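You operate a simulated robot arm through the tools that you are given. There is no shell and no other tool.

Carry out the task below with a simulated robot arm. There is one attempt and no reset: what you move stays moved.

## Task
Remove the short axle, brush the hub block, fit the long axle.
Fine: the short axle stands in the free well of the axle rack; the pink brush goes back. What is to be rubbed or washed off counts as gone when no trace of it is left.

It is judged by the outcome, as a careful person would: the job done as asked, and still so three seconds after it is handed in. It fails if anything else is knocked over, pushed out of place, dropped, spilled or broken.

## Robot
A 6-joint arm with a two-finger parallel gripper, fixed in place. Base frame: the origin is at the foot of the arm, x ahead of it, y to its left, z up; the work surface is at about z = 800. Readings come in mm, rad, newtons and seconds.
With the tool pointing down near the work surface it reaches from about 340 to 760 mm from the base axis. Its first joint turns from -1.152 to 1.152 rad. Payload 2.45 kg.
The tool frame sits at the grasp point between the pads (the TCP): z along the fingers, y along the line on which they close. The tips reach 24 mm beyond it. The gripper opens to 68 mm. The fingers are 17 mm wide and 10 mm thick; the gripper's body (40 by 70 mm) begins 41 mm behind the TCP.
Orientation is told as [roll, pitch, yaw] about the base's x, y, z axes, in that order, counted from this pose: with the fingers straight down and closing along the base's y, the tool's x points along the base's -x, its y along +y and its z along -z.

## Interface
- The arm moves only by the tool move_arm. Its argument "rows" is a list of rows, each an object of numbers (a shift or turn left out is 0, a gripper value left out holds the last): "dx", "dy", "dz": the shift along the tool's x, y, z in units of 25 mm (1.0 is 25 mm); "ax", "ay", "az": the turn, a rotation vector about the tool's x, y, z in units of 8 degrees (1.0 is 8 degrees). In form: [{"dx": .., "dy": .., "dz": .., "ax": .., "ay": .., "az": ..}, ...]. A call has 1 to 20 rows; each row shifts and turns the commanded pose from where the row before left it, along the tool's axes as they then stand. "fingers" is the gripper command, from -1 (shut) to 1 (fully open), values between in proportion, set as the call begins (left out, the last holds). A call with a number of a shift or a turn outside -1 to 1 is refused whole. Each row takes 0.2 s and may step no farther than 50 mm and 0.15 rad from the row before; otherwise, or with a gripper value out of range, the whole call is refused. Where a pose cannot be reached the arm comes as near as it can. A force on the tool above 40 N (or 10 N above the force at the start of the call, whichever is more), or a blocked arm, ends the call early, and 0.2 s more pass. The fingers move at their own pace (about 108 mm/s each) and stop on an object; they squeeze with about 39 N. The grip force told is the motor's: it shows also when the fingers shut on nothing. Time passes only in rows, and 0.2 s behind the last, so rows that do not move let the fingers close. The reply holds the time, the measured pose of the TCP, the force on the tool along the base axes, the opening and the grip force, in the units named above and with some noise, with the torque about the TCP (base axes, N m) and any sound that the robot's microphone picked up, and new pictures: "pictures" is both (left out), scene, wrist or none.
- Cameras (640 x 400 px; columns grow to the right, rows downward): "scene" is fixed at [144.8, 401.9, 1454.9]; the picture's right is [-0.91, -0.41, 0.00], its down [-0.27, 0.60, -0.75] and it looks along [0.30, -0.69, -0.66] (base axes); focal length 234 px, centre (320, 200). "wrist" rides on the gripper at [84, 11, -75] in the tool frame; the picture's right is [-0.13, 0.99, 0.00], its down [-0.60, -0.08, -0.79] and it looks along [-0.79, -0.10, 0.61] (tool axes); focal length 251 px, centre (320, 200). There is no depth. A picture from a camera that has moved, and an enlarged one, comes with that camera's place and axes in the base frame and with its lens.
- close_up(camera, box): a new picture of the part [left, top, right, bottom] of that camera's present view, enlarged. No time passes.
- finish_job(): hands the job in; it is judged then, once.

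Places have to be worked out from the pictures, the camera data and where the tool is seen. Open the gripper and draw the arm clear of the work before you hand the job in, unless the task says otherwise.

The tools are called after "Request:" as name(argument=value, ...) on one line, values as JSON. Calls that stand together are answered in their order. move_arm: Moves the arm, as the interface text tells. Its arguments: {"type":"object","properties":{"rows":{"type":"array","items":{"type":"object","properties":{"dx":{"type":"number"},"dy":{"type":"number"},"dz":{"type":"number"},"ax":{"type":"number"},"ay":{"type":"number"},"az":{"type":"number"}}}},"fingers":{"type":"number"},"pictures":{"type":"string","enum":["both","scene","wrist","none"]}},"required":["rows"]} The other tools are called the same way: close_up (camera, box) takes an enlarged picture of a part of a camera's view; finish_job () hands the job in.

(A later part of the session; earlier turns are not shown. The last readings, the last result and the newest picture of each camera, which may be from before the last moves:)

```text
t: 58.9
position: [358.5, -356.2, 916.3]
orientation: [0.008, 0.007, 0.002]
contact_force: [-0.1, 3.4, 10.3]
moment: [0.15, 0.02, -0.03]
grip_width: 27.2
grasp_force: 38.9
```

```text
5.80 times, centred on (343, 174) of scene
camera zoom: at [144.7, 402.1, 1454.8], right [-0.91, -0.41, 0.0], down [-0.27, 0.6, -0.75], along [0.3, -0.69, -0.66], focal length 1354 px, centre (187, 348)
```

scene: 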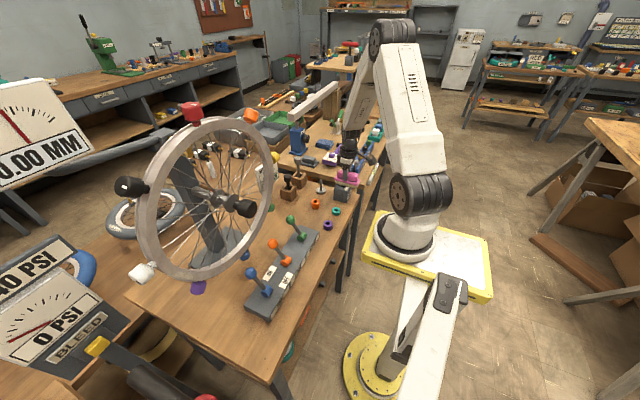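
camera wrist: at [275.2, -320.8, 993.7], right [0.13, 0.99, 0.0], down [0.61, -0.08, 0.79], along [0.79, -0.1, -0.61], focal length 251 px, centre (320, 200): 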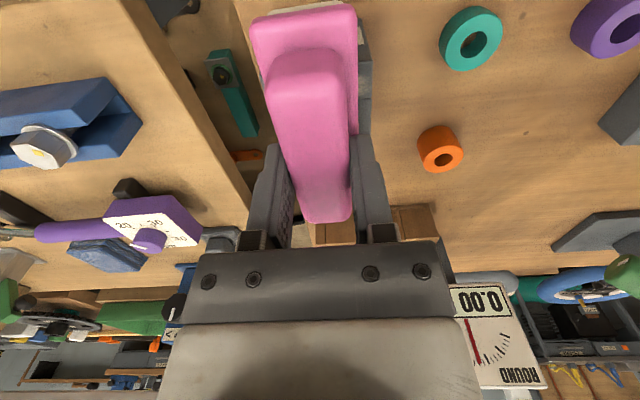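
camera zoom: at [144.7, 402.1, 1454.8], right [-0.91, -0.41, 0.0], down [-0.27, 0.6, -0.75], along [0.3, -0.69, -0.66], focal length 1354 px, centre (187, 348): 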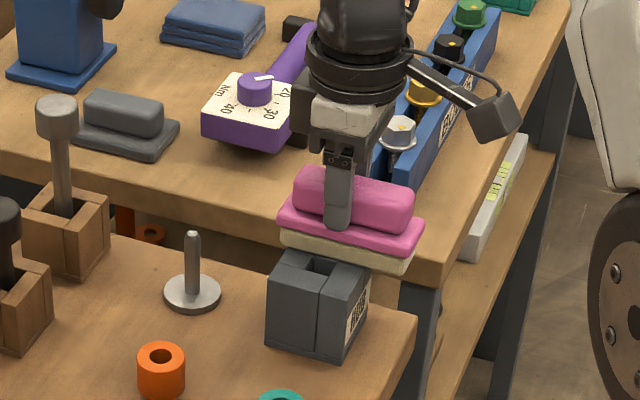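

The visible part of the block top looks clean now. I lift off the block and look at the whole top.

Request:
move_arm(rows=[{"dz": -0.2}, {"dz": -0.6}, {"dz": -0.8}, {"dz": -0.8}, {"dz": -0.8}, {"dz": -0.8}, {"dx": -0.8, "dy": 0.2}, {"dx": -0.8, "dy": 0.2}, {"dx": -0.8}, {"dx": -0.8}])

Request:
close_up(camera="scene", box=[325, 165, 361, 209])

Request:
close_up(camera="wrist", box=[220, 0, 420, 250])

```text
t: 61.1
position: [438.6, -345.3, 1016.9]
orientation: [0.009, 0.007, 0.0]
contact_force: [0.9, 0.0, -0.6]
moment: [0.01, -0.01, 0.03]
grip_width: 27.2
grasp_force: 39.0
camera wrist: at [355.6, -337.4, 1092.5], right [0.13, 0.99, 0.01], down [0.61, -0.09, 0.79], along [0.78, -0.1, -0.62], focal length 251 px, centre (320, 200)
```

scene: 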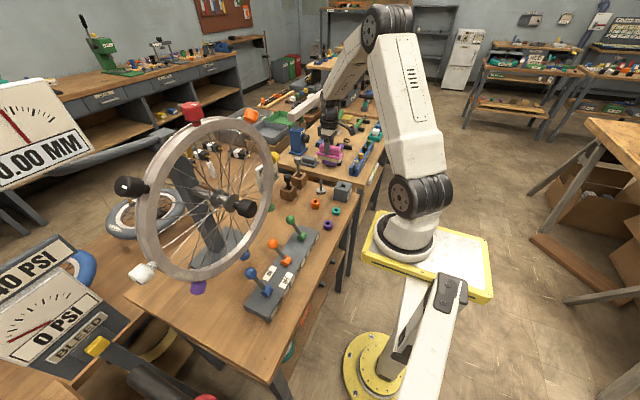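
wrist: 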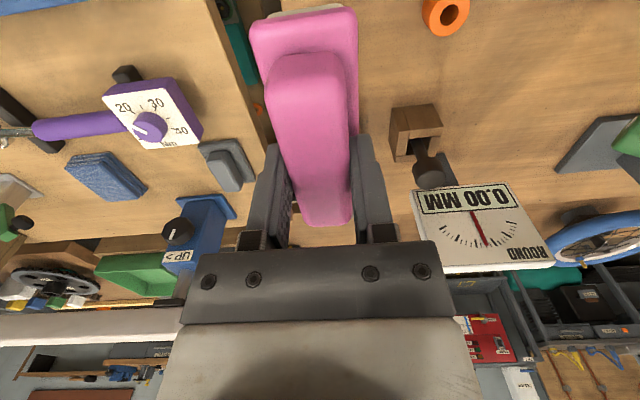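

```text
9.09 times, centred on (343, 187) of scene
camera zoom: at [144.9, 401.9, 1454.9], right [-0.91, -0.41, 0.0], down [-0.27, 0.6, -0.75], along [0.3, -0.69, -0.66], focal length 2122 px, centre (111, 318)
```

zoom: 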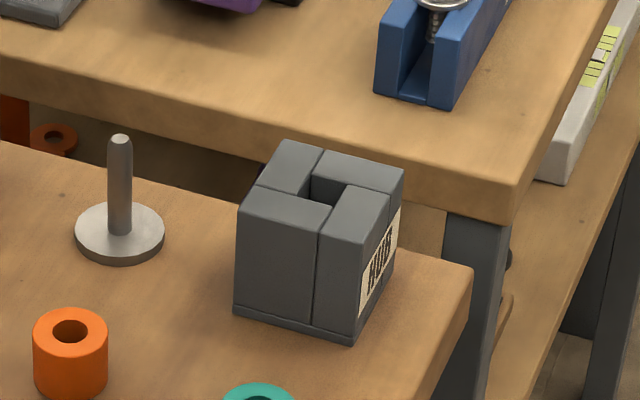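

```text
1.60 times, centred on (320, 125) of wrist
camera zoom: at [355.6, -337.4, 1092.5], right [0.13, 0.99, 0.01], down [0.61, -0.09, 0.79], along [0.78, -0.1, -0.62], focal length 402 px, centre (320, 320)
```

zoom: 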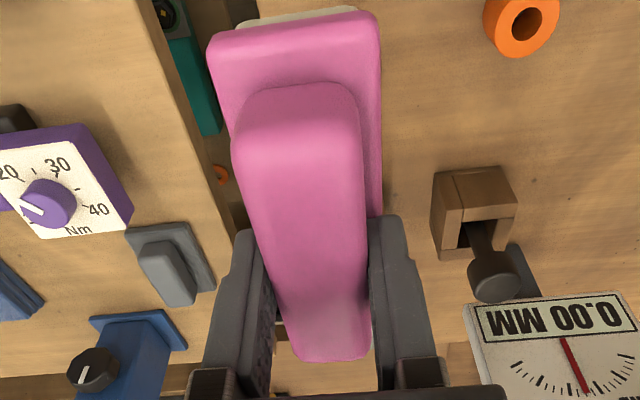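

Top looks clean from the scene camera and the block hasn't moved. I check from the wrist camera too, shifting aside so the brush doesn't block the view (and remove the slight tilt).

Request:
move_arm(rows=[{"dx": 0.9, "dy": -0.5, "ax": 0.06, "ay": -0.05}, {"dx": 0.9, "dy": -0.5}, {"dx": 0.9, "dy": -0.5}, {"dx": 0.9, "dy": -0.5}, {"dx": 0.9, "dy": -0.5}, {"dx": 0.9, "dy": -0.5}], pictures="wrist")

Request:
close_up(camera="wrist", box=[380, 40, 480, 130])

```text
t: 62.5
position: [315.3, -415.8, 1015.8]
orientation: [0.0, 0.003, 0.002]
contact_force: [0.4, 0.6, -1.0]
moment: [0.03, -0.03, 0.02]
grip_width: 27.2
grasp_force: 39.2
out of reach, approached as far as the arm can: row 6
camera wrist: at [231.5, -406.3, 1090.9], right [0.13, 0.99, 0.0], down [0.61, -0.08, 0.79], along [0.79, -0.1, -0.61], focal length 251 px, centre (320, 200)
```

wrist: 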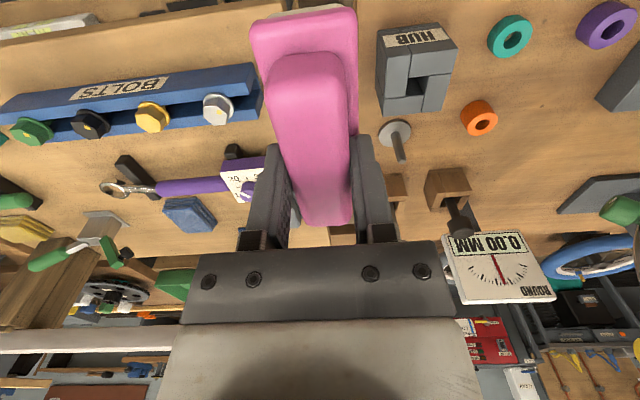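

```text
4.44 times, centred on (430, 85) of wrist
camera zoom: at [231.5, -406.3, 1090.9], right [0.13, 0.99, 0.0], down [0.61, -0.08, 0.79], along [0.79, -0.1, -0.61], focal length 1118 px, centre (-169, 711)
```

zoom: 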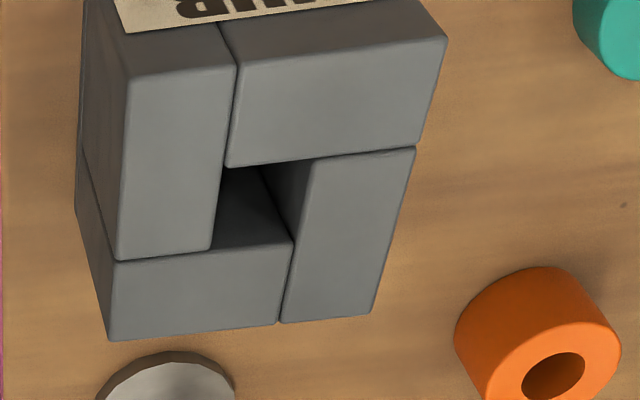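

The hub block top is clean all over. Now I return the brush: first back into the corridor at x≈370, z≈1055.

Request:
move_arm(rows=[{"dx": -0.7, "dy": 0.8, "dz": -0.6}, {"dx": -0.7, "dy": 0.8, "dz": -0.6}, {"dx": -0.7, "dy": 0.8, "dz": -0.4}, {"dy": 0.9}, {"dy": 0.9}, {"dy": 0.9}, {"dy": 0.9}, {"dy": 0.9}, {"dy": 0.9}, {"dy": 0.9}, {"dy": 0.9}, {"dy": 0.9}, {"dy": 0.9}, {"dy": 0.9}, {"dy": 0.9}, {"dy": 0.9}, {"dy": 0.9}, {"dy": 0.9}, {"dy": 0.9}, {"dy": 0.9}])

```text
t: 66.7
position: [369.1, 27.0, 1056.0]
orientation: [0.0, -0.001, 0.002]
contact_force: [0.3, -0.1, -0.7]
moment: [0.01, 0.03, 0.01]
grip_width: 27.2
grasp_force: 38.3
camera wrist: at [283.9, 36.7, 1131.3], right [0.13, 0.99, 0.0], down [0.6, -0.08, 0.79], along [0.79, -0.1, -0.61], focal length 251 px, centre (320, 200)
```

scene: 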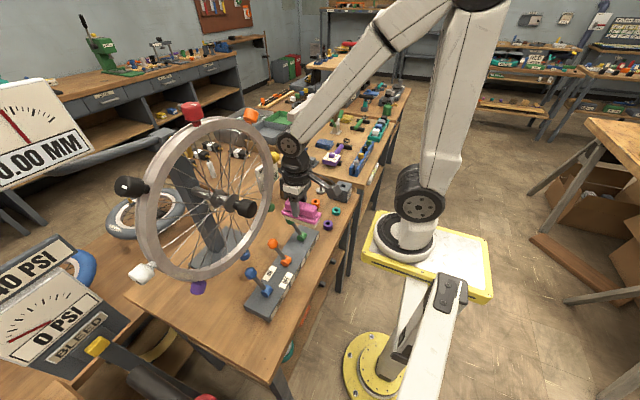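
wrist: 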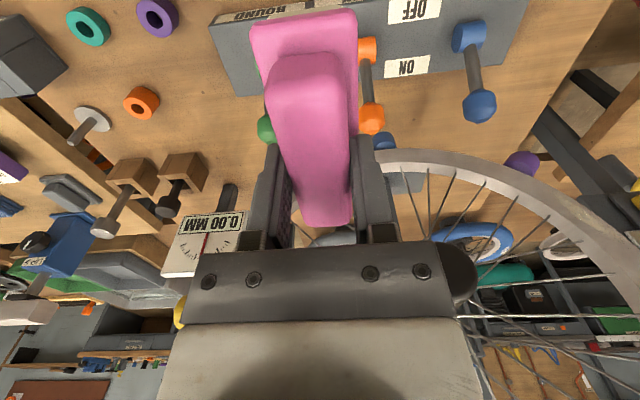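

Continue to above the brush's home spot and descend to a hover.

Request:
move_arm(rows=[{"dy": 0.95}, {"dy": 0.95}, {"dy": 0.95}, {"dy": 0.95}, {"dy": 0.95}, {"dy": 0.95}, {"dy": 0.95}, {"dy": 0.95}, {"dy": 0.95}, {"dy": 0.95}, {"dx": -0.44, "dy": 0.5}, {"dx": -0.44, "dy": 0.48}, {"dz": 1}, {"dz": 1}, {"dz": 1}, {"dz": 1}, {"dz": 1}, {"dz": 1}, {"dz": 1}])

Request:
close_up(camera="scene", box=[210, 300, 290, 370])

```text
t: 70.7
position: [390.8, 290.5, 881.5]
orientation: [0.001, 0.0, 0.002]
contact_force: [0.2, 0.0, -0.6]
moment: [-0.01, 0.0, 0.0]
grip_width: 27.1
grasp_force: 39.2
camera wrist: at [306.0, 299.4, 956.2], right [0.13, 0.99, 0.0], down [0.6, -0.08, 0.79], along [0.79, -0.1, -0.61], focal length 251 px, centre (320, 200)
```

scene: 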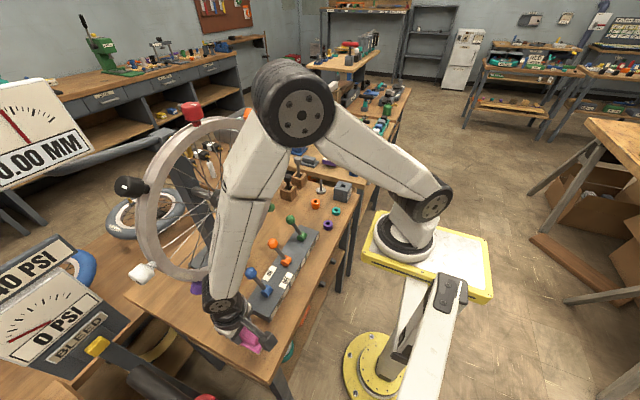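
wrist: 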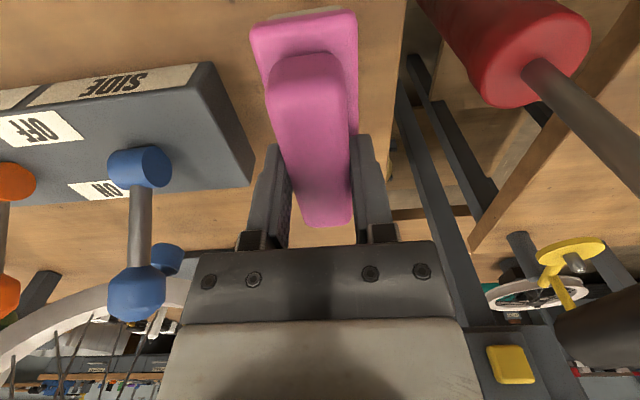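

```text
5.71 times, centred on (250, 335) of scene
camera zoom: at [144.9, 401.9, 1454.9], right [-0.91, -0.41, 0.0], down [-0.27, 0.6, -0.75], along [0.3, -0.69, -0.66], focal length 1334 px, centre (720, -571)
```

zoom: 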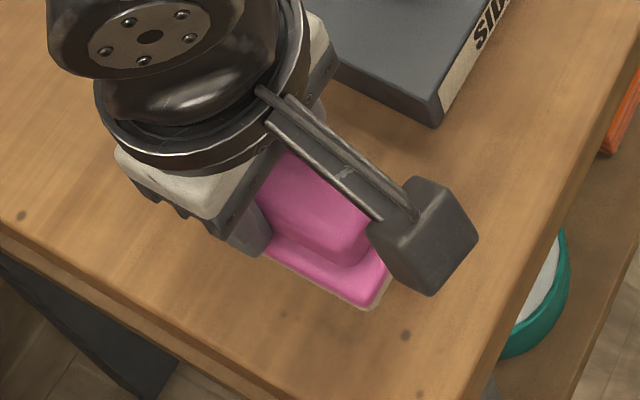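

I lower carefully, checking the force at each step, until the brush sets down.

Request:
move_arm(rows=[{"dz": 0.4}, {"dz": 0.3}, {"dz": 0.12}], pictures="none")

Request:
move_arm(rows=[{"dz": 0.06}], pictures="none")

```text
t: 71.5
position: [390.7, 290.9, 861.8]
orientation: [0.0, -0.001, 0.001]
contact_force: [0.3, -0.6, -0.9]
moment: [0.0, -0.02, -0.03]
grip_width: 27.4
grasp_force: 38.9
```

```text
t: 71.9
position: [390.4, 289.2, 860.8]
orientation: [0.0, -0.001, 0.002]
contact_force: [0.0, -0.2, 0.0]
moment: [-0.03, -0.01, 0.0]
grip_width: 27.2
grasp_force: 38.7
```

Request:
move_arm(rows=[{"dz": 0.06}], pictures="none")

Request:
move_arm(rows=[{"dz": 0.06}], pictures="none")

```text
t: 72.3
position: [389.8, 289.6, 858.4]
orientation: [0.0, 0.0, 0.002]
contact_force: [-0.5, -1.2, -1.2]
moment: [0.01, 0.0, -0.01]
grip_width: 27.2
grasp_force: 38.9
```

```text
t: 72.7
position: [390.4, 291.1, 856.8]
orientation: [0.001, 0.0, 0.003]
contact_force: [0.6, 0.8, 0.4]
moment: [-0.01, 0.0, 0.0]
grip_width: 27.1
grasp_force: 39.1
```

Request:
move_arm(rows=[{"dz": 0.05}], pictures="none")

Request:
move_arm(rows=[{"dz": 0.04}], pictures="none")

```text
t: 73.1
position: [390.4, 290.6, 855.3]
orientation: [0.001, 0.0, 0.002]
contact_force: [-0.2, -0.6, -0.3]
moment: [-0.01, 0.01, 0.0]
grip_width: 27.4
grasp_force: 39.4
```

```text
t: 73.5
position: [389.3, 289.5, 855.5]
orientation: [0.0, 0.0, 0.003]
contact_force: [-2.9, -2.1, 9.2]
moment: [-0.05, 0.6, 0.05]
grip_width: 27.4
grasp_force: 39.2
```

The brush has set down (9 N). I release it.

Request:
move_arm(rows=[{}, {}, {}], fingers=1)

Request:
close_up(camera="wrist", box=[220, 0, 420, 250])

```text
t: 74.3
position: [389.9, 290.5, 854.9]
orientation: [0.0, 0.0, 0.002]
contact_force: [-0.4, 0.2, -0.2]
moment: [0.01, 0.01, 0.02]
grip_width: 68.0
grasp_force: 0.1
camera wrist: at [305.6, 299.3, 929.5], right [0.13, 0.99, 0.0], down [0.6, -0.08, 0.79], along [0.79, -0.1, -0.61], focal length 251 px, centre (320, 200)
```

scene: 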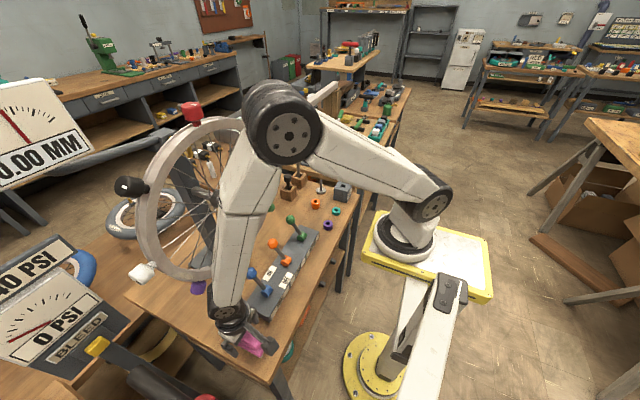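
wrist: 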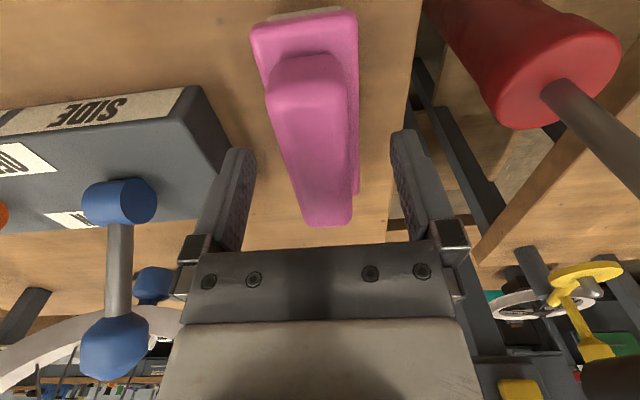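

```text
1.60 times, centred on (320, 125) of wrist
camera zoom: at [305.6, 299.3, 929.5], right [0.13, 0.99, 0.0], down [0.6, -0.08, 0.79], along [0.79, -0.1, -0.61], focal length 402 px, centre (320, 320)
```

zoom: 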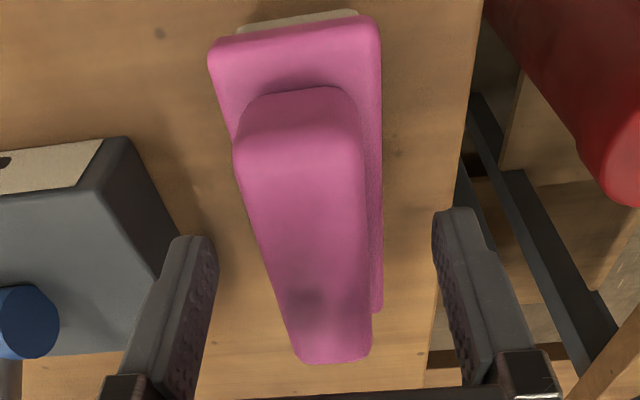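

Released and resting on the bench. I rise straight up and out of the way, then compare the brush's place with the first picture.

Request:
move_arm(rows=[{"dz": -0.5}, {"dz": -0.9}, {"dz": -1}, {"dz": -1}, {"dz": -1}, {"dz": -1}, {"dz": -1}, {"dz": -1}, {"dz": -0.7}, {"dx": 0.4, "dy": -0.8}, {"dx": 0.4, "dy": -1}, {"dy": -1}, {"dy": -1}, {"dy": -1}, {"dy": -1}, {"dy": -1}, {"dy": -1}], pictures="scene")

Request:
close_up(camera="scene", box=[220, 315, 280, 365])

```text
t: 77.9
position: [371.0, 93.7, 1056.3]
orientation: [0.0, 0.001, 0.001]
contact_force: [-0.2, -0.4, -0.9]
moment: [-0.02, 0.02, 0.0]
grip_width: 67.8
grasp_force: 0.0
```

scene: 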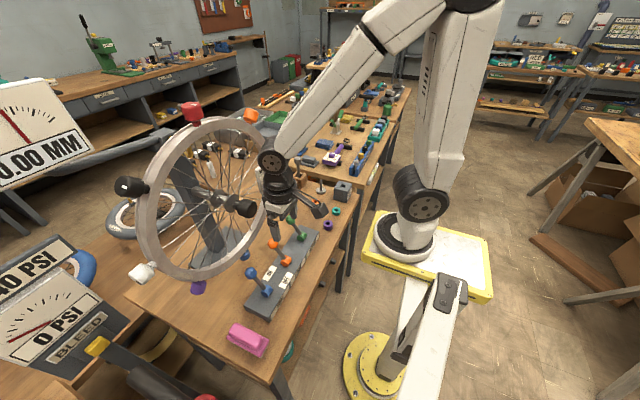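

```text
8.00 times, centred on (250, 340) of scene
camera zoom: at [144.8, 401.9, 1454.9], right [-0.91, -0.41, 0.0], down [-0.27, 0.6, -0.75], along [0.3, -0.69, -0.66], focal length 1868 px, centre (880, -920)
```

zoom: 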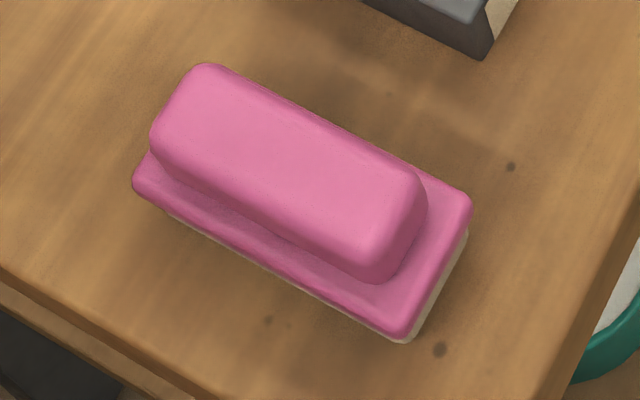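

The brush is back within about 1 mm of its original spot. Now I head back across the corridor and forward to view the long axle.

Request:
move_arm(rows=[{"dy": -1}, {"dy": -1}, {"dy": -1}, {"dy": -1}, {"dy": -1}, {"dy": -1}, {"dy": -1}, {"dy": -1}, {"dy": -1}, {"dy": -1}, {"dy": -1}, {"dy": -1}, {"dy": -1}, {"dy": -1}, {"dy": -1}, {"dy": -1}, {"dy": -0.5}], pictures="none")

Request:
move_arm(rows=[{"dx": -0.9}, {"dx": -0.9}, {"dx": -0.9}, {"dx": -0.9}])

Request:
close_up(camera="wrist", box=[250, 40, 410, 240])

```text
t: 81.5
position: [370.6, -318.4, 1057.3]
orientation: [-0.001, -0.001, 0.002]
contact_force: [-0.9, -0.5, 0.3]
moment: [0.01, 0.03, 0.0]
grip_width: 68.0
grasp_force: 0.0
```

```text
t: 82.5
position: [461.7, -317.9, 1058.2]
orientation: [0.001, 0.0, 0.003]
contact_force: [-0.8, 0.2, 0.1]
moment: [0.01, -0.01, 0.02]
grip_width: 68.1
grasp_force: 0.1
camera wrist: at [377.2, -308.3, 1131.5], right [0.13, 0.99, 0.0], down [0.6, -0.08, 0.79], along [0.79, -0.1, -0.61], focal length 251 px, centre (320, 200)
```

scene: 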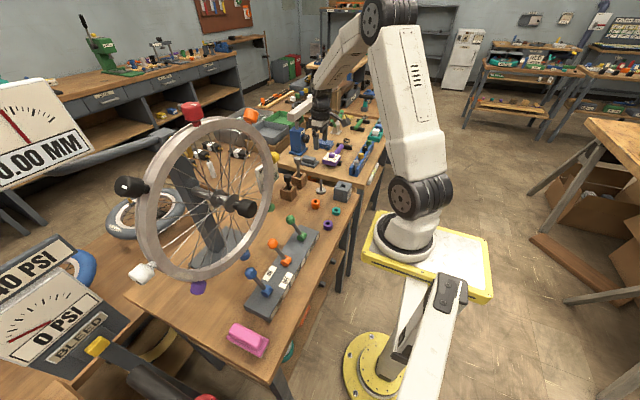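
wrist: 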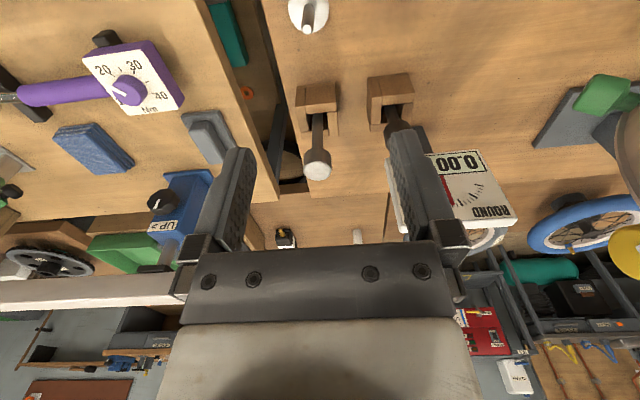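

```text
2.00 times, centred on (330, 140) of wrist
camera zoom: at [377.2, -308.3, 1131.5], right [0.13, 0.99, 0.0], down [0.6, -0.08, 0.79], along [0.79, -0.1, -0.61], focal length 503 px, centre (300, 320)
```

zoom: 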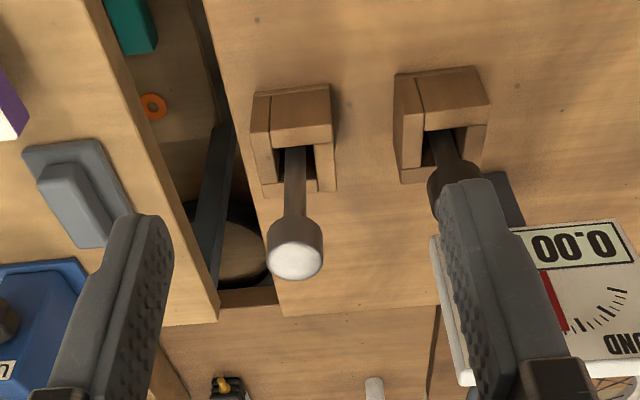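

The long axle stands in the other well, centre ≈(577,−336), head top ≈ z 935. I move above it and look again.

Request:
move_arm(rows=[{"dx": -0.92, "dy": -0.15}, {"dx": -0.92, "dy": -0.15}, {"dx": -0.92, "dy": -0.15}, {"dx": -0.92, "dy": -0.15}, {"dx": -0.92, "dy": -0.13}, {"dz": 0.8}, {"dz": 0.7}])

Request:
close_up(camera="wrist", box=[220, 0, 420, 250])

Request:
close_up(camera="scene", box=[260, 110, 340, 210])

```text
t: 84.1
position: [575.6, -335.3, 1019.0]
orientation: [0.001, 0.001, 0.003]
contact_force: [0.0, 1.0, -0.4]
moment: [0.05, -0.01, 0.01]
grip_width: 67.9
grasp_force: 0.0
camera wrist: at [492.0, -326.0, 1093.6], right [0.13, 0.99, 0.0], down [0.6, -0.08, 0.79], along [0.79, -0.1, -0.61], focal length 251 px, centre (320, 200)
```

scene: 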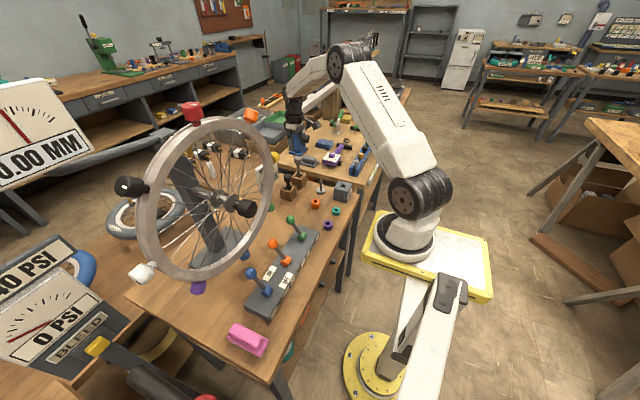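
wrist: 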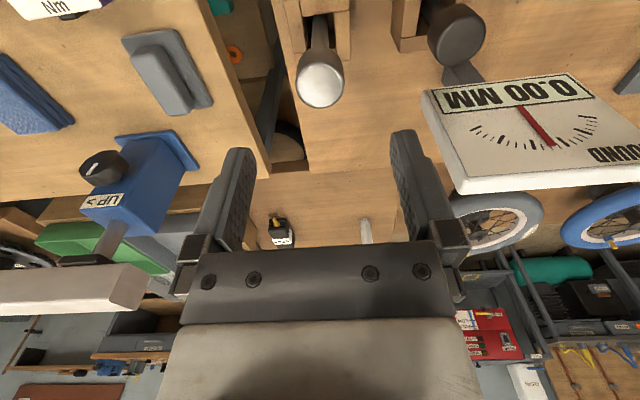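

```text
1.60 times, centred on (320, 125) of wrist
camera zoom: at [492.0, -326.0, 1093.6], right [0.13, 0.99, 0.0], down [0.6, -0.08, 0.79], along [0.79, -0.1, -0.61], focal length 402 px, centre (320, 320)
```

zoom: 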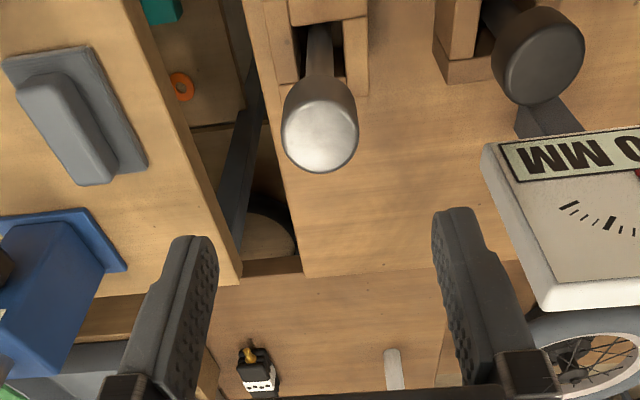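

```text
4.00 times, centred on (300, 160) of scene
camera zoom: at [144.9, 401.9, 1454.9], right [-0.91, -0.41, 0.0], down [-0.27, 0.6, -0.75], along [0.3, -0.69, -0.66], focal length 934 px, centre (400, 360)
```

zoom: 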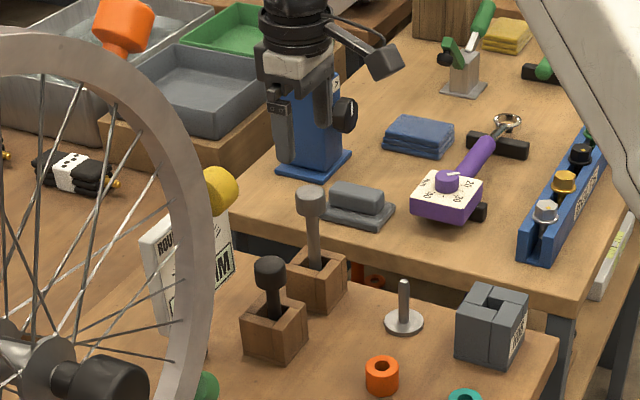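

Head centre ≈(576.4,−336.4), top z≈936. I lower to TCP z≈927 with open fingers and close.

Request:
move_arm(rows=[{"dx": -0.03, "dy": -0.04, "dz": 0.9}, {"dz": 0.9}, {"dz": 0.9}, {"dz": 0.9}], pictures="wrist")

```text
t: 85.1
position: [577.1, -336.3, 930.2]
orientation: [-0.001, 0.002, 0.002]
contact_force: [0.4, 0.0, 0.3]
moment: [0.03, -0.02, 0.0]
grip_width: 67.7
grasp_force: 0.1
camera wrist: at [492.4, -327.2, 1004.2], right [0.13, 0.99, 0.0], down [0.6, -0.08, 0.79], along [0.79, -0.1, -0.61], focal length 251 px, centre (320, 200)
```

wrist: 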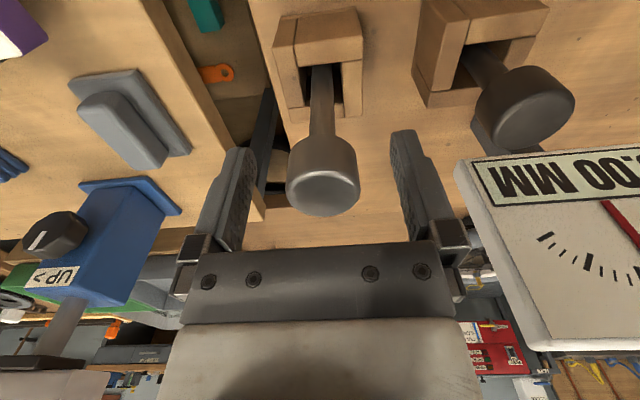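

Request:
move_arm(rows=[{"dz": 0.18}], pictures="none")

Request:
move_arm(rows=[{}, {}, {}], fingers=-1, pictures="wrist")

```text
t: 85.5
position: [576.6, -335.4, 924.4]
orientation: [0.0, 0.001, 0.001]
contact_force: [0.5, 0.4, -0.3]
moment: [0.01, -0.03, -0.01]
grip_width: 68.0
grasp_force: 0.2
```

```text
t: 86.3
position: [577.7, -336.2, 925.9]
orientation: [0.001, 0.0, 0.002]
contact_force: [-0.4, -1.0, -0.3]
moment: [-0.03, -0.01, 0.0]
grip_width: 31.0
grasp_force: 39.3
camera wrist: at [492.3, -327.3, 1000.0], right [0.13, 0.99, 0.0], down [0.6, -0.08, 0.79], along [0.79, -0.1, -0.61], focal length 251 px, centre (320, 200)
```

wrist: 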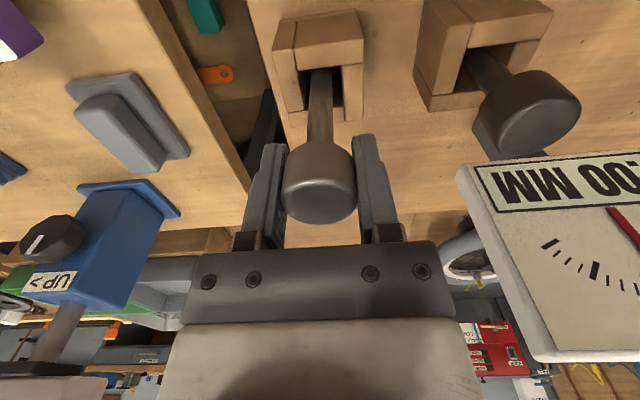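

Long axle gripped (31 mm). I lift it straight up out of the well.

Request:
move_arm(rows=[{"dz": -0.4}, {"dz": -0.8}, {"dz": -0.8}, {"dz": -0.8}, {"dz": -0.8}, {"dz": -0.8}])

Request:
close_up(camera="scene", box=[260, 110, 340, 210])

Request:
close_up(camera="wrist", box=[220, 0, 420, 250])

```text
t: 87.7
position: [575.7, -338.0, 1034.5]
orientation: [0.0, 0.001, 0.002]
contact_force: [-0.1, -0.6, -1.4]
moment: [-0.02, 0.02, 0.03]
grip_width: 30.9
grasp_force: 39.1
camera wrist: at [492.0, -328.3, 1110.0], right [0.13, 0.99, 0.0], down [0.6, -0.08, 0.79], along [0.79, -0.1, -0.61], focal length 251 px, centre (320, 200)
```

scene: 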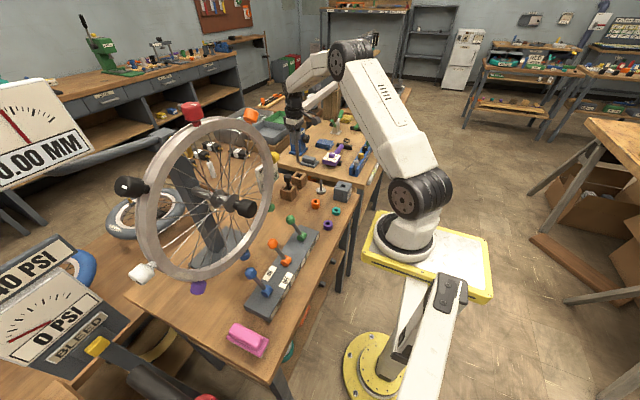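
wrist: 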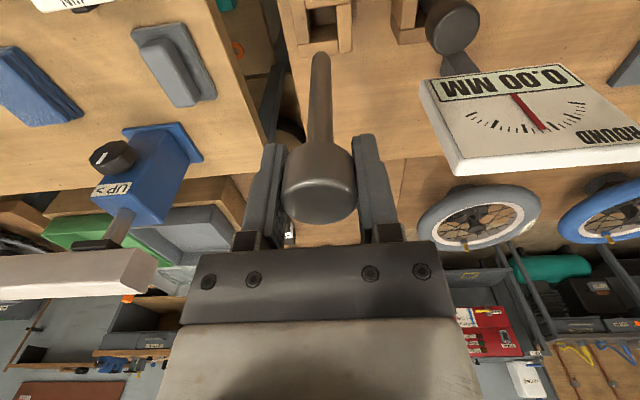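

```text
4.00 times, centred on (300, 160) of scene
camera zoom: at [144.9, 401.9, 1454.9], right [-0.91, -0.41, 0.0], down [-0.27, 0.6, -0.75], along [0.3, -0.69, -0.66], focal length 934 px, centre (400, 360)
```

zoom: 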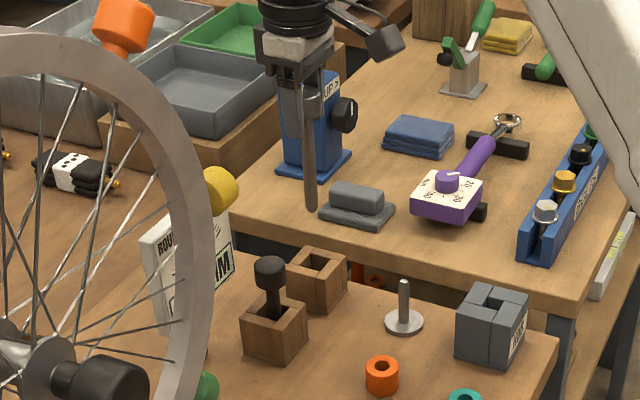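

```text
1.60 times, centred on (320, 125) of wrist
camera zoom: at [492.0, -328.3, 1110.0], right [0.13, 0.99, 0.0], down [0.6, -0.08, 0.79], along [0.79, -0.1, -0.61], focal length 402 px, centre (320, 320)
```

zoom: 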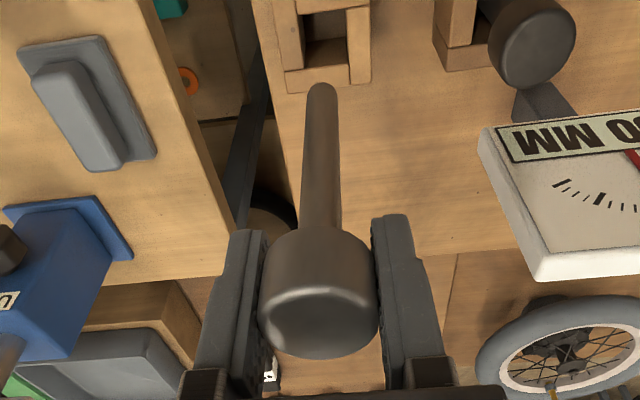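

The long axle is out and hangs straight. I carry it back over the hub block and check tip-to-hole alignment.

Request:
move_arm(rows=[{"dx": 0.85}, {"dx": 0.85}, {"dx": 0.85}, {"dx": 0.85}, {"dx": 0.85}, {"dx": 0.85, "dy": 0.05}, {"dx": 0.85, "dy": 0.05}, {"dx": 0.85, "dy": 0.05}, {"dx": 0.8, "dy": 0.05}, {"dx": 0.75, "dy": 0.05}])

Request:
close_up(camera="wrist", box=[250, 0, 390, 140])

Request:
close_up(camera="scene", box=[315, 110, 375, 209])

```text
t: 89.9
position: [367.7, -331.2, 1034.3]
orientation: [0.001, -0.001, 0.001]
contact_force: [-0.7, 0.4, -1.6]
moment: [0.01, -0.01, 0.02]
grip_width: 30.9
grasp_force: 38.7
camera wrist: at [283.9, -321.7, 1109.8], right [0.13, 0.99, 0.0], down [0.6, -0.08, 0.79], along [0.79, -0.1, -0.61], focal length 251 px, centre (320, 200)
```

scene: 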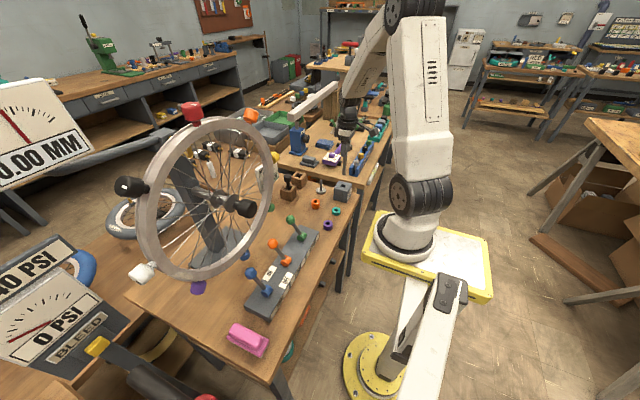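
wrist: 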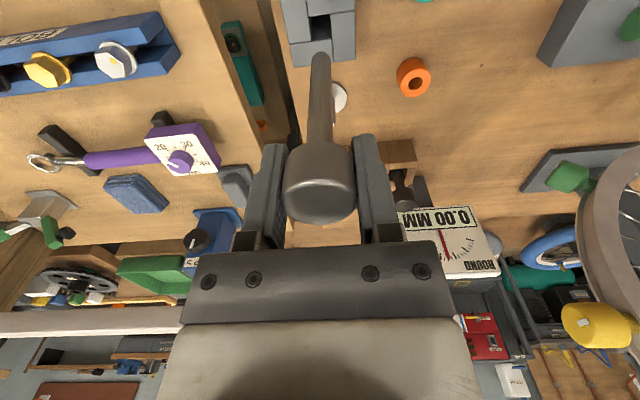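

```text
2.86 times, centred on (320, 70) of wrist
camera zoom: at [283.9, -321.7, 1109.8], right [0.13, 0.99, 0.0], down [0.6, -0.08, 0.79], along [0.79, -0.1, -0.61], focal length 718 px, centre (320, 571)
```

zoom: 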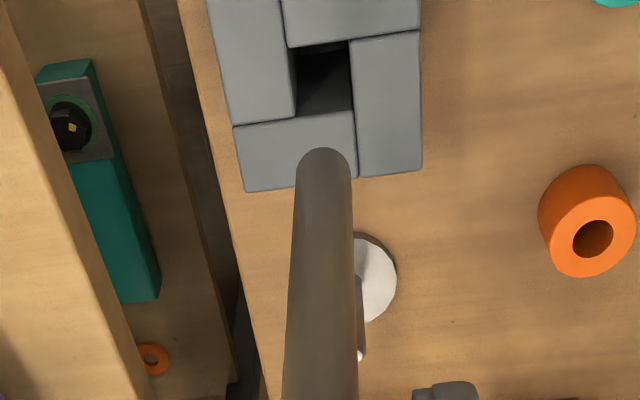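

```text
4.04 times, centred on (345, 160) of scene
camera zoom: at [144.9, 401.8, 1454.9], right [-0.91, -0.41, 0.0], down [-0.27, 0.6, -0.75], along [0.3, -0.69, -0.66], focal length 943 px, centre (219, 364)
```

zoom: 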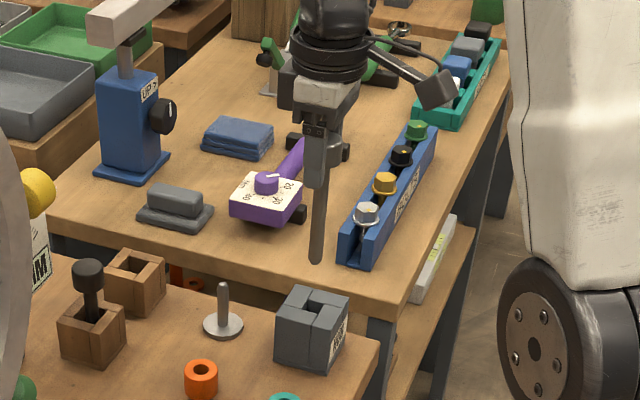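

Hole centre is ≈(366,−331), 18 mm square; the tip is ≈(368.5,−330.5). I lower to a few mm above the block with a −1.5 mm x correction and recheck.

Request:
move_arm(rows=[{"dx": 0.06, "dz": 0.7}, {"dz": 0.7}, {"dz": 0.35}])

Request:
close_up(camera="wrist", box=[260, 0, 380, 120])

Request:
close_up(camera="scene", box=[325, 150, 361, 209])

```text
t: 90.7
position: [367.6, -329.7, 991.0]
orientation: [0.001, 0.001, 0.002]
contact_force: [0.0, 0.6, -1.2]
moment: [-0.05, 0.0, 0.02]
grip_width: 31.1
grasp_force: 39.0
camera wrist: at [282.8, -321.4, 1066.0], right [0.13, 0.99, 0.0], down [0.6, -0.08, 0.79], along [0.79, -0.1, -0.61], focal length 251 px, centre (320, 200)
```

scene: 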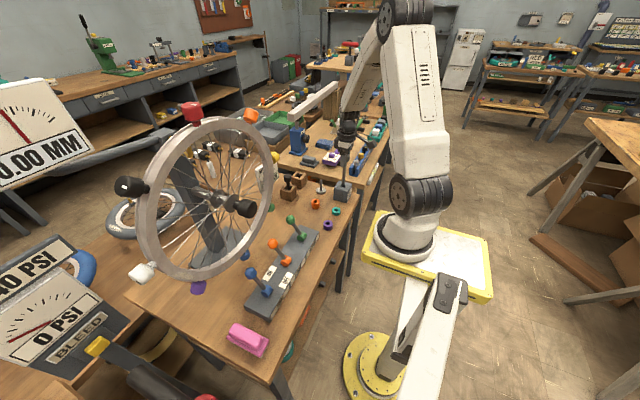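
wrist: 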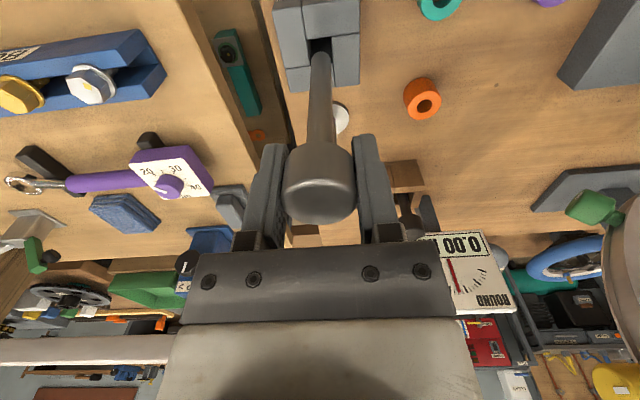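

```text
3.33 times, centred on (320, 60) of wrist
camera zoom: at [282.8, -321.4, 1066.0], right [0.13, 0.99, 0.0], down [0.6, -0.08, 0.79], along [0.79, -0.1, -0.61], focal length 838 px, centre (320, 667)
```

zoom: 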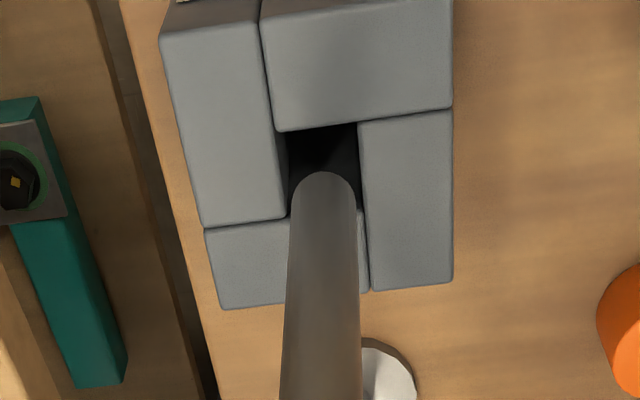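

```text
6.78 times, centred on (343, 180) of scene
camera zoom: at [144.9, 401.8, 1454.9], right [-0.91, -0.41, 0.0], down [-0.27, 0.6, -0.75], along [0.3, -0.69, -0.66], focal length 1583 px, centre (164, 339)
```

zoom: 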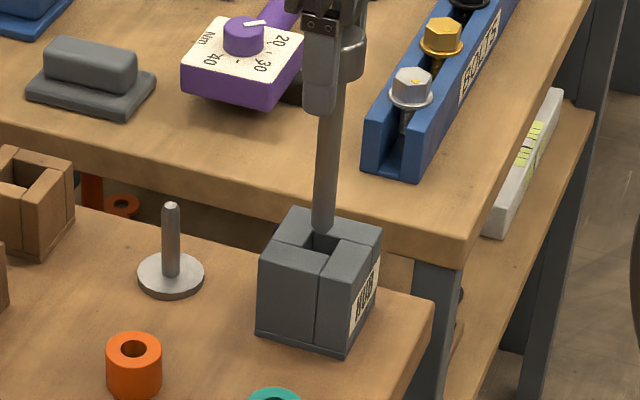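

Tip and hole line up within about 1 mm (tip slightly +x). I nudge −1 mm in x and lower a little, watching forces.

Request:
move_arm(rows=[{"dx": 0.04, "dy": -0.01, "dz": 0.15}, {"dz": 0.15}, {"dz": 0.15}], pictures="none")

Request:
close_up(camera="wrist", box=[260, 0, 380, 120])

Request:
close_up(camera="scene", box=[325, 165, 361, 209])

```text
t: 91.5
position: [365.6, -330.6, 979.4]
orientation: [0.0, 0.0, 0.002]
contact_force: [0.3, 1.3, -1.4]
moment: [-0.02, 0.02, -0.02]
grip_width: 30.8
grasp_force: 38.6
```

```text
3.33 times, centred on (320, 60) of wrist
camera zoom: at [281.5, -321.7, 1054.5], right [0.13, 0.99, 0.0], down [0.6, -0.08, 0.79], along [0.79, -0.1, -0.61], focal length 838 px, centre (320, 667)
```

zoom: 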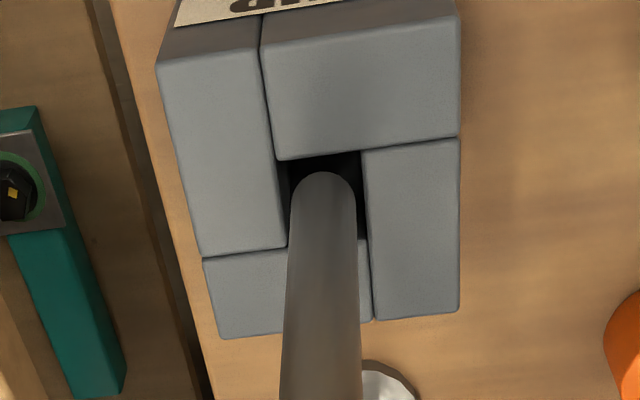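

```text
9.09 times, centred on (343, 187) of scene
camera zoom: at [144.9, 401.8, 1454.9], right [-0.91, -0.41, 0.0], down [-0.27, 0.6, -0.75], along [0.3, -0.69, -0.66], focal length 2122 px, centre (111, 318)
```

zoom: 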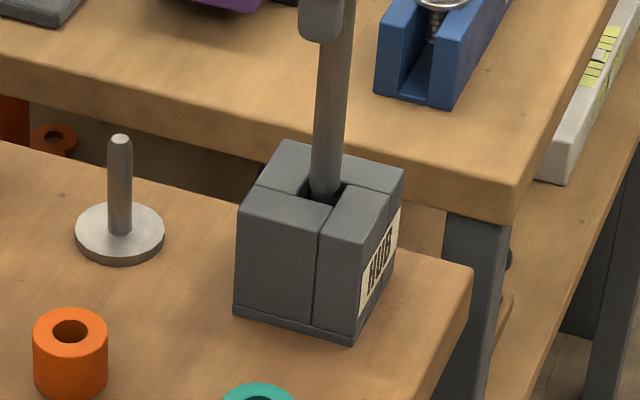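

Tip is centred within the hole. I keep lowering gradually.

Request:
move_arm(rows=[{"dz": 0.2}, {"dz": 0.2}, {"dz": 0.2}], pictures="none")

Request:
close_up(camera="wrist", box=[260, 0, 380, 120])

Request:
close_up(camera="scene", box=[325, 165, 361, 209])

```text
t: 92.3
position: [365.3, -331.4, 964.2]
orientation: [0.001, 0.0, 0.004]
contact_force: [-1.0, 0.2, -1.8]
moment: [-0.01, 0.0, -0.02]
grip_width: 30.8
grasp_force: 39.2
```

```text
3.33 times, centred on (320, 60) of wrist
camera zoom: at [281.2, -321.5, 1039.2], right [0.13, 0.99, 0.0], down [0.6, -0.08, 0.79], along [0.79, -0.1, -0.61], focal length 838 px, centre (320, 667)
```

zoom: 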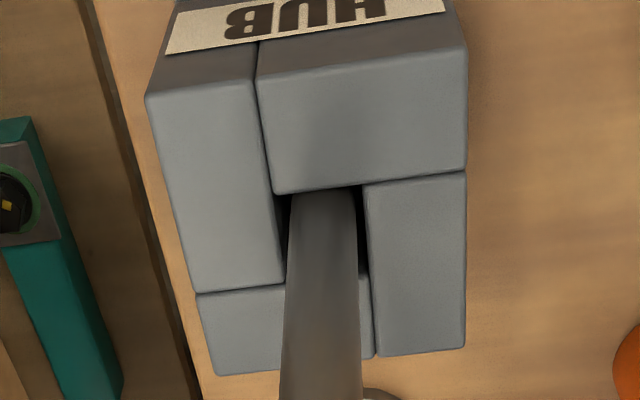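

```text
9.09 times, centred on (343, 187) of scene
camera zoom: at [144.9, 401.8, 1454.9], right [-0.91, -0.41, 0.0], down [-0.27, 0.6, -0.75], along [0.3, -0.69, -0.66], focal length 2122 px, centre (111, 318)
```

zoom: 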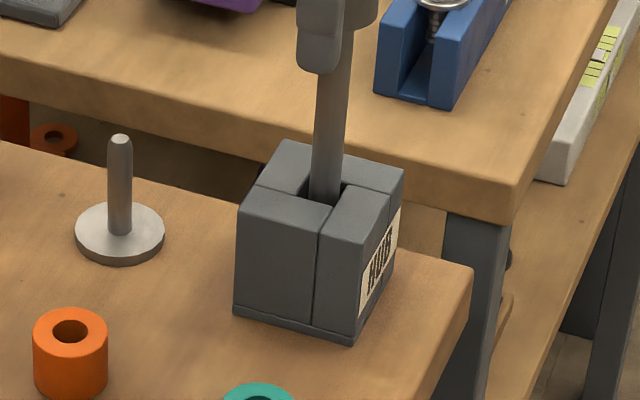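

The shaft is entering freely. I continue down to just above the bottom (expected TCP ≈925).

Request:
move_arm(rows=[{"dz": 0.3}, {"dz": 0.3}, {"dz": 0.3}, {"dz": 0.3}], pictures="none")

```text
t: 93.3
position: [366.2, -330.7, 932.9]
orientation: [0.001, 0.0, 0.003]
contact_force: [0.0, -0.4, -1.7]
moment: [-0.01, -0.02, -0.01]
grip_width: 30.8
grasp_force: 39.3
```

Request:
move_arm(rows=[{"dz": 0.12}, {"dz": 0.06}], pictures="none")

Request:
move_arm(rows=[{"dz": 0.05}], pictures="none")

```text
t: 93.9
position: [365.5, -330.5, 929.5]
orientation: [0.001, 0.001, 0.002]
contact_force: [-0.6, -0.8, -1.1]
moment: [-0.03, 0.0, 0.01]
grip_width: 30.7
grasp_force: 39.0
```

```text
t: 94.3
position: [364.6, -330.8, 929.6]
orientation: [-0.001, 0.0, 0.001]
contact_force: [-1.2, -0.4, -0.7]
moment: [-0.01, 0.04, 0.05]
grip_width: 31.2
grasp_force: 38.5
```

Request:
move_arm(rows=[{"dz": 0.05}], pictures="none")

Request:
move_arm(rows=[{"dz": 0.04}], pictures="none")

```text
t: 94.7
position: [366.0, -330.1, 927.0]
orientation: [-0.001, -0.001, 0.003]
contact_force: [-0.3, -1.0, -1.1]
moment: [0.01, -0.04, 0.0]
grip_width: 31.1
grasp_force: 39.0
```

```text
t: 95.1
position: [366.3, -331.7, 926.4]
orientation: [0.0, 0.001, 0.002]
contact_force: [-0.1, 0.0, -2.0]
moment: [-0.02, 0.04, 0.02]
grip_width: 30.8
grasp_force: 39.1
```

Request:
move_arm(rows=[{"dz": 0.04}], pictures="none")

Request:
move_arm(rows=[{"dz": 0.04}], pictures="none")

```text
t: 95.5
position: [365.8, -331.4, 925.7]
orientation: [-0.001, 0.0, 0.001]
contact_force: [-0.2, -0.7, -1.6]
moment: [-0.03, -0.01, -0.04]
grip_width: 30.9
grasp_force: 38.5
```

```text
t: 95.9
position: [366.0, -331.3, 924.5]
orientation: [0.001, 0.001, 0.001]
contact_force: [-3.8, 2.2, 11.6]
moment: [0.25, 0.42, -0.02]
grip_width: 31.3
grasp_force: 38.8
```

The long axle has bottomed in the hub (11.6 N). I ease off slightly and release.

Request:
move_arm(rows=[{"dz": -0.02}], pictures="none")

Request:
move_arm(rows=[{}, {}, {}], fingers=1)

Request:
close_up(camera="scene", box=[325, 145, 361, 209])

```text
t: 96.3
position: [365.3, -329.7, 925.7]
orientation: [0.0, 0.0, 0.002]
contact_force: [-4.3, 1.4, 10.0]
moment: [0.09, 0.44, -0.04]
grip_width: 30.9
grasp_force: 38.8
```

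```text
t: 97.1
position: [366.1, -331.3, 925.3]
orientation: [0.0, 0.001, 0.001]
contact_force: [0.1, -0.6, 0.8]
moment: [0.01, 0.01, 0.01]
grip_width: 67.7
grasp_force: 0.0
camera wrist: at [281.6, -321.9, 999.8], right [0.13, 0.99, 0.0], down [0.6, -0.08, 0.79], along [0.79, -0.1, -0.61], focal length 251 px, centre (320, 200)
```

scene: 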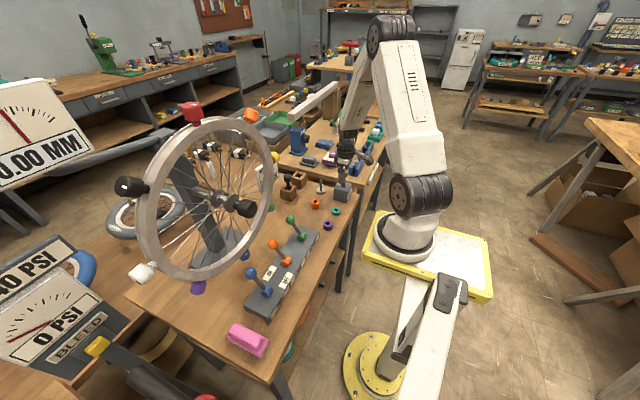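
wrist: 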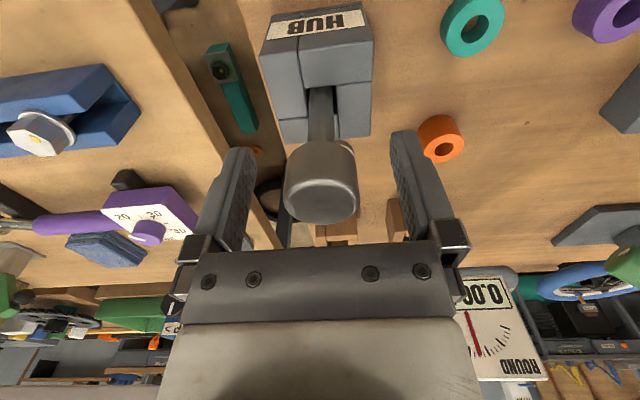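

```text
6.25 times, centred on (343, 177) of scene
camera zoom: at [144.8, 401.9, 1454.9], right [-0.91, -0.41, 0.0], down [-0.27, 0.6, -0.75], along [0.3, -0.69, -0.66], focal length 1459 px, centre (176, 344)
```

zoom: 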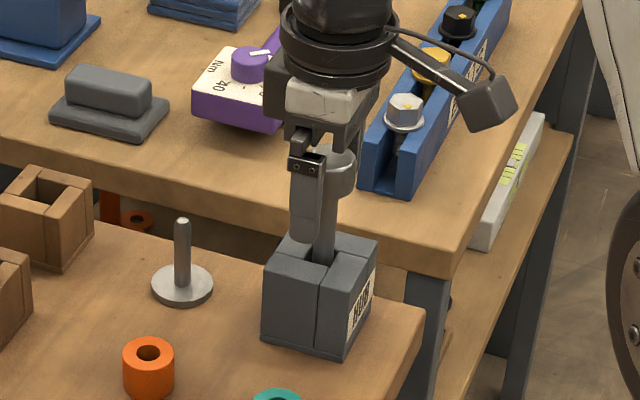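

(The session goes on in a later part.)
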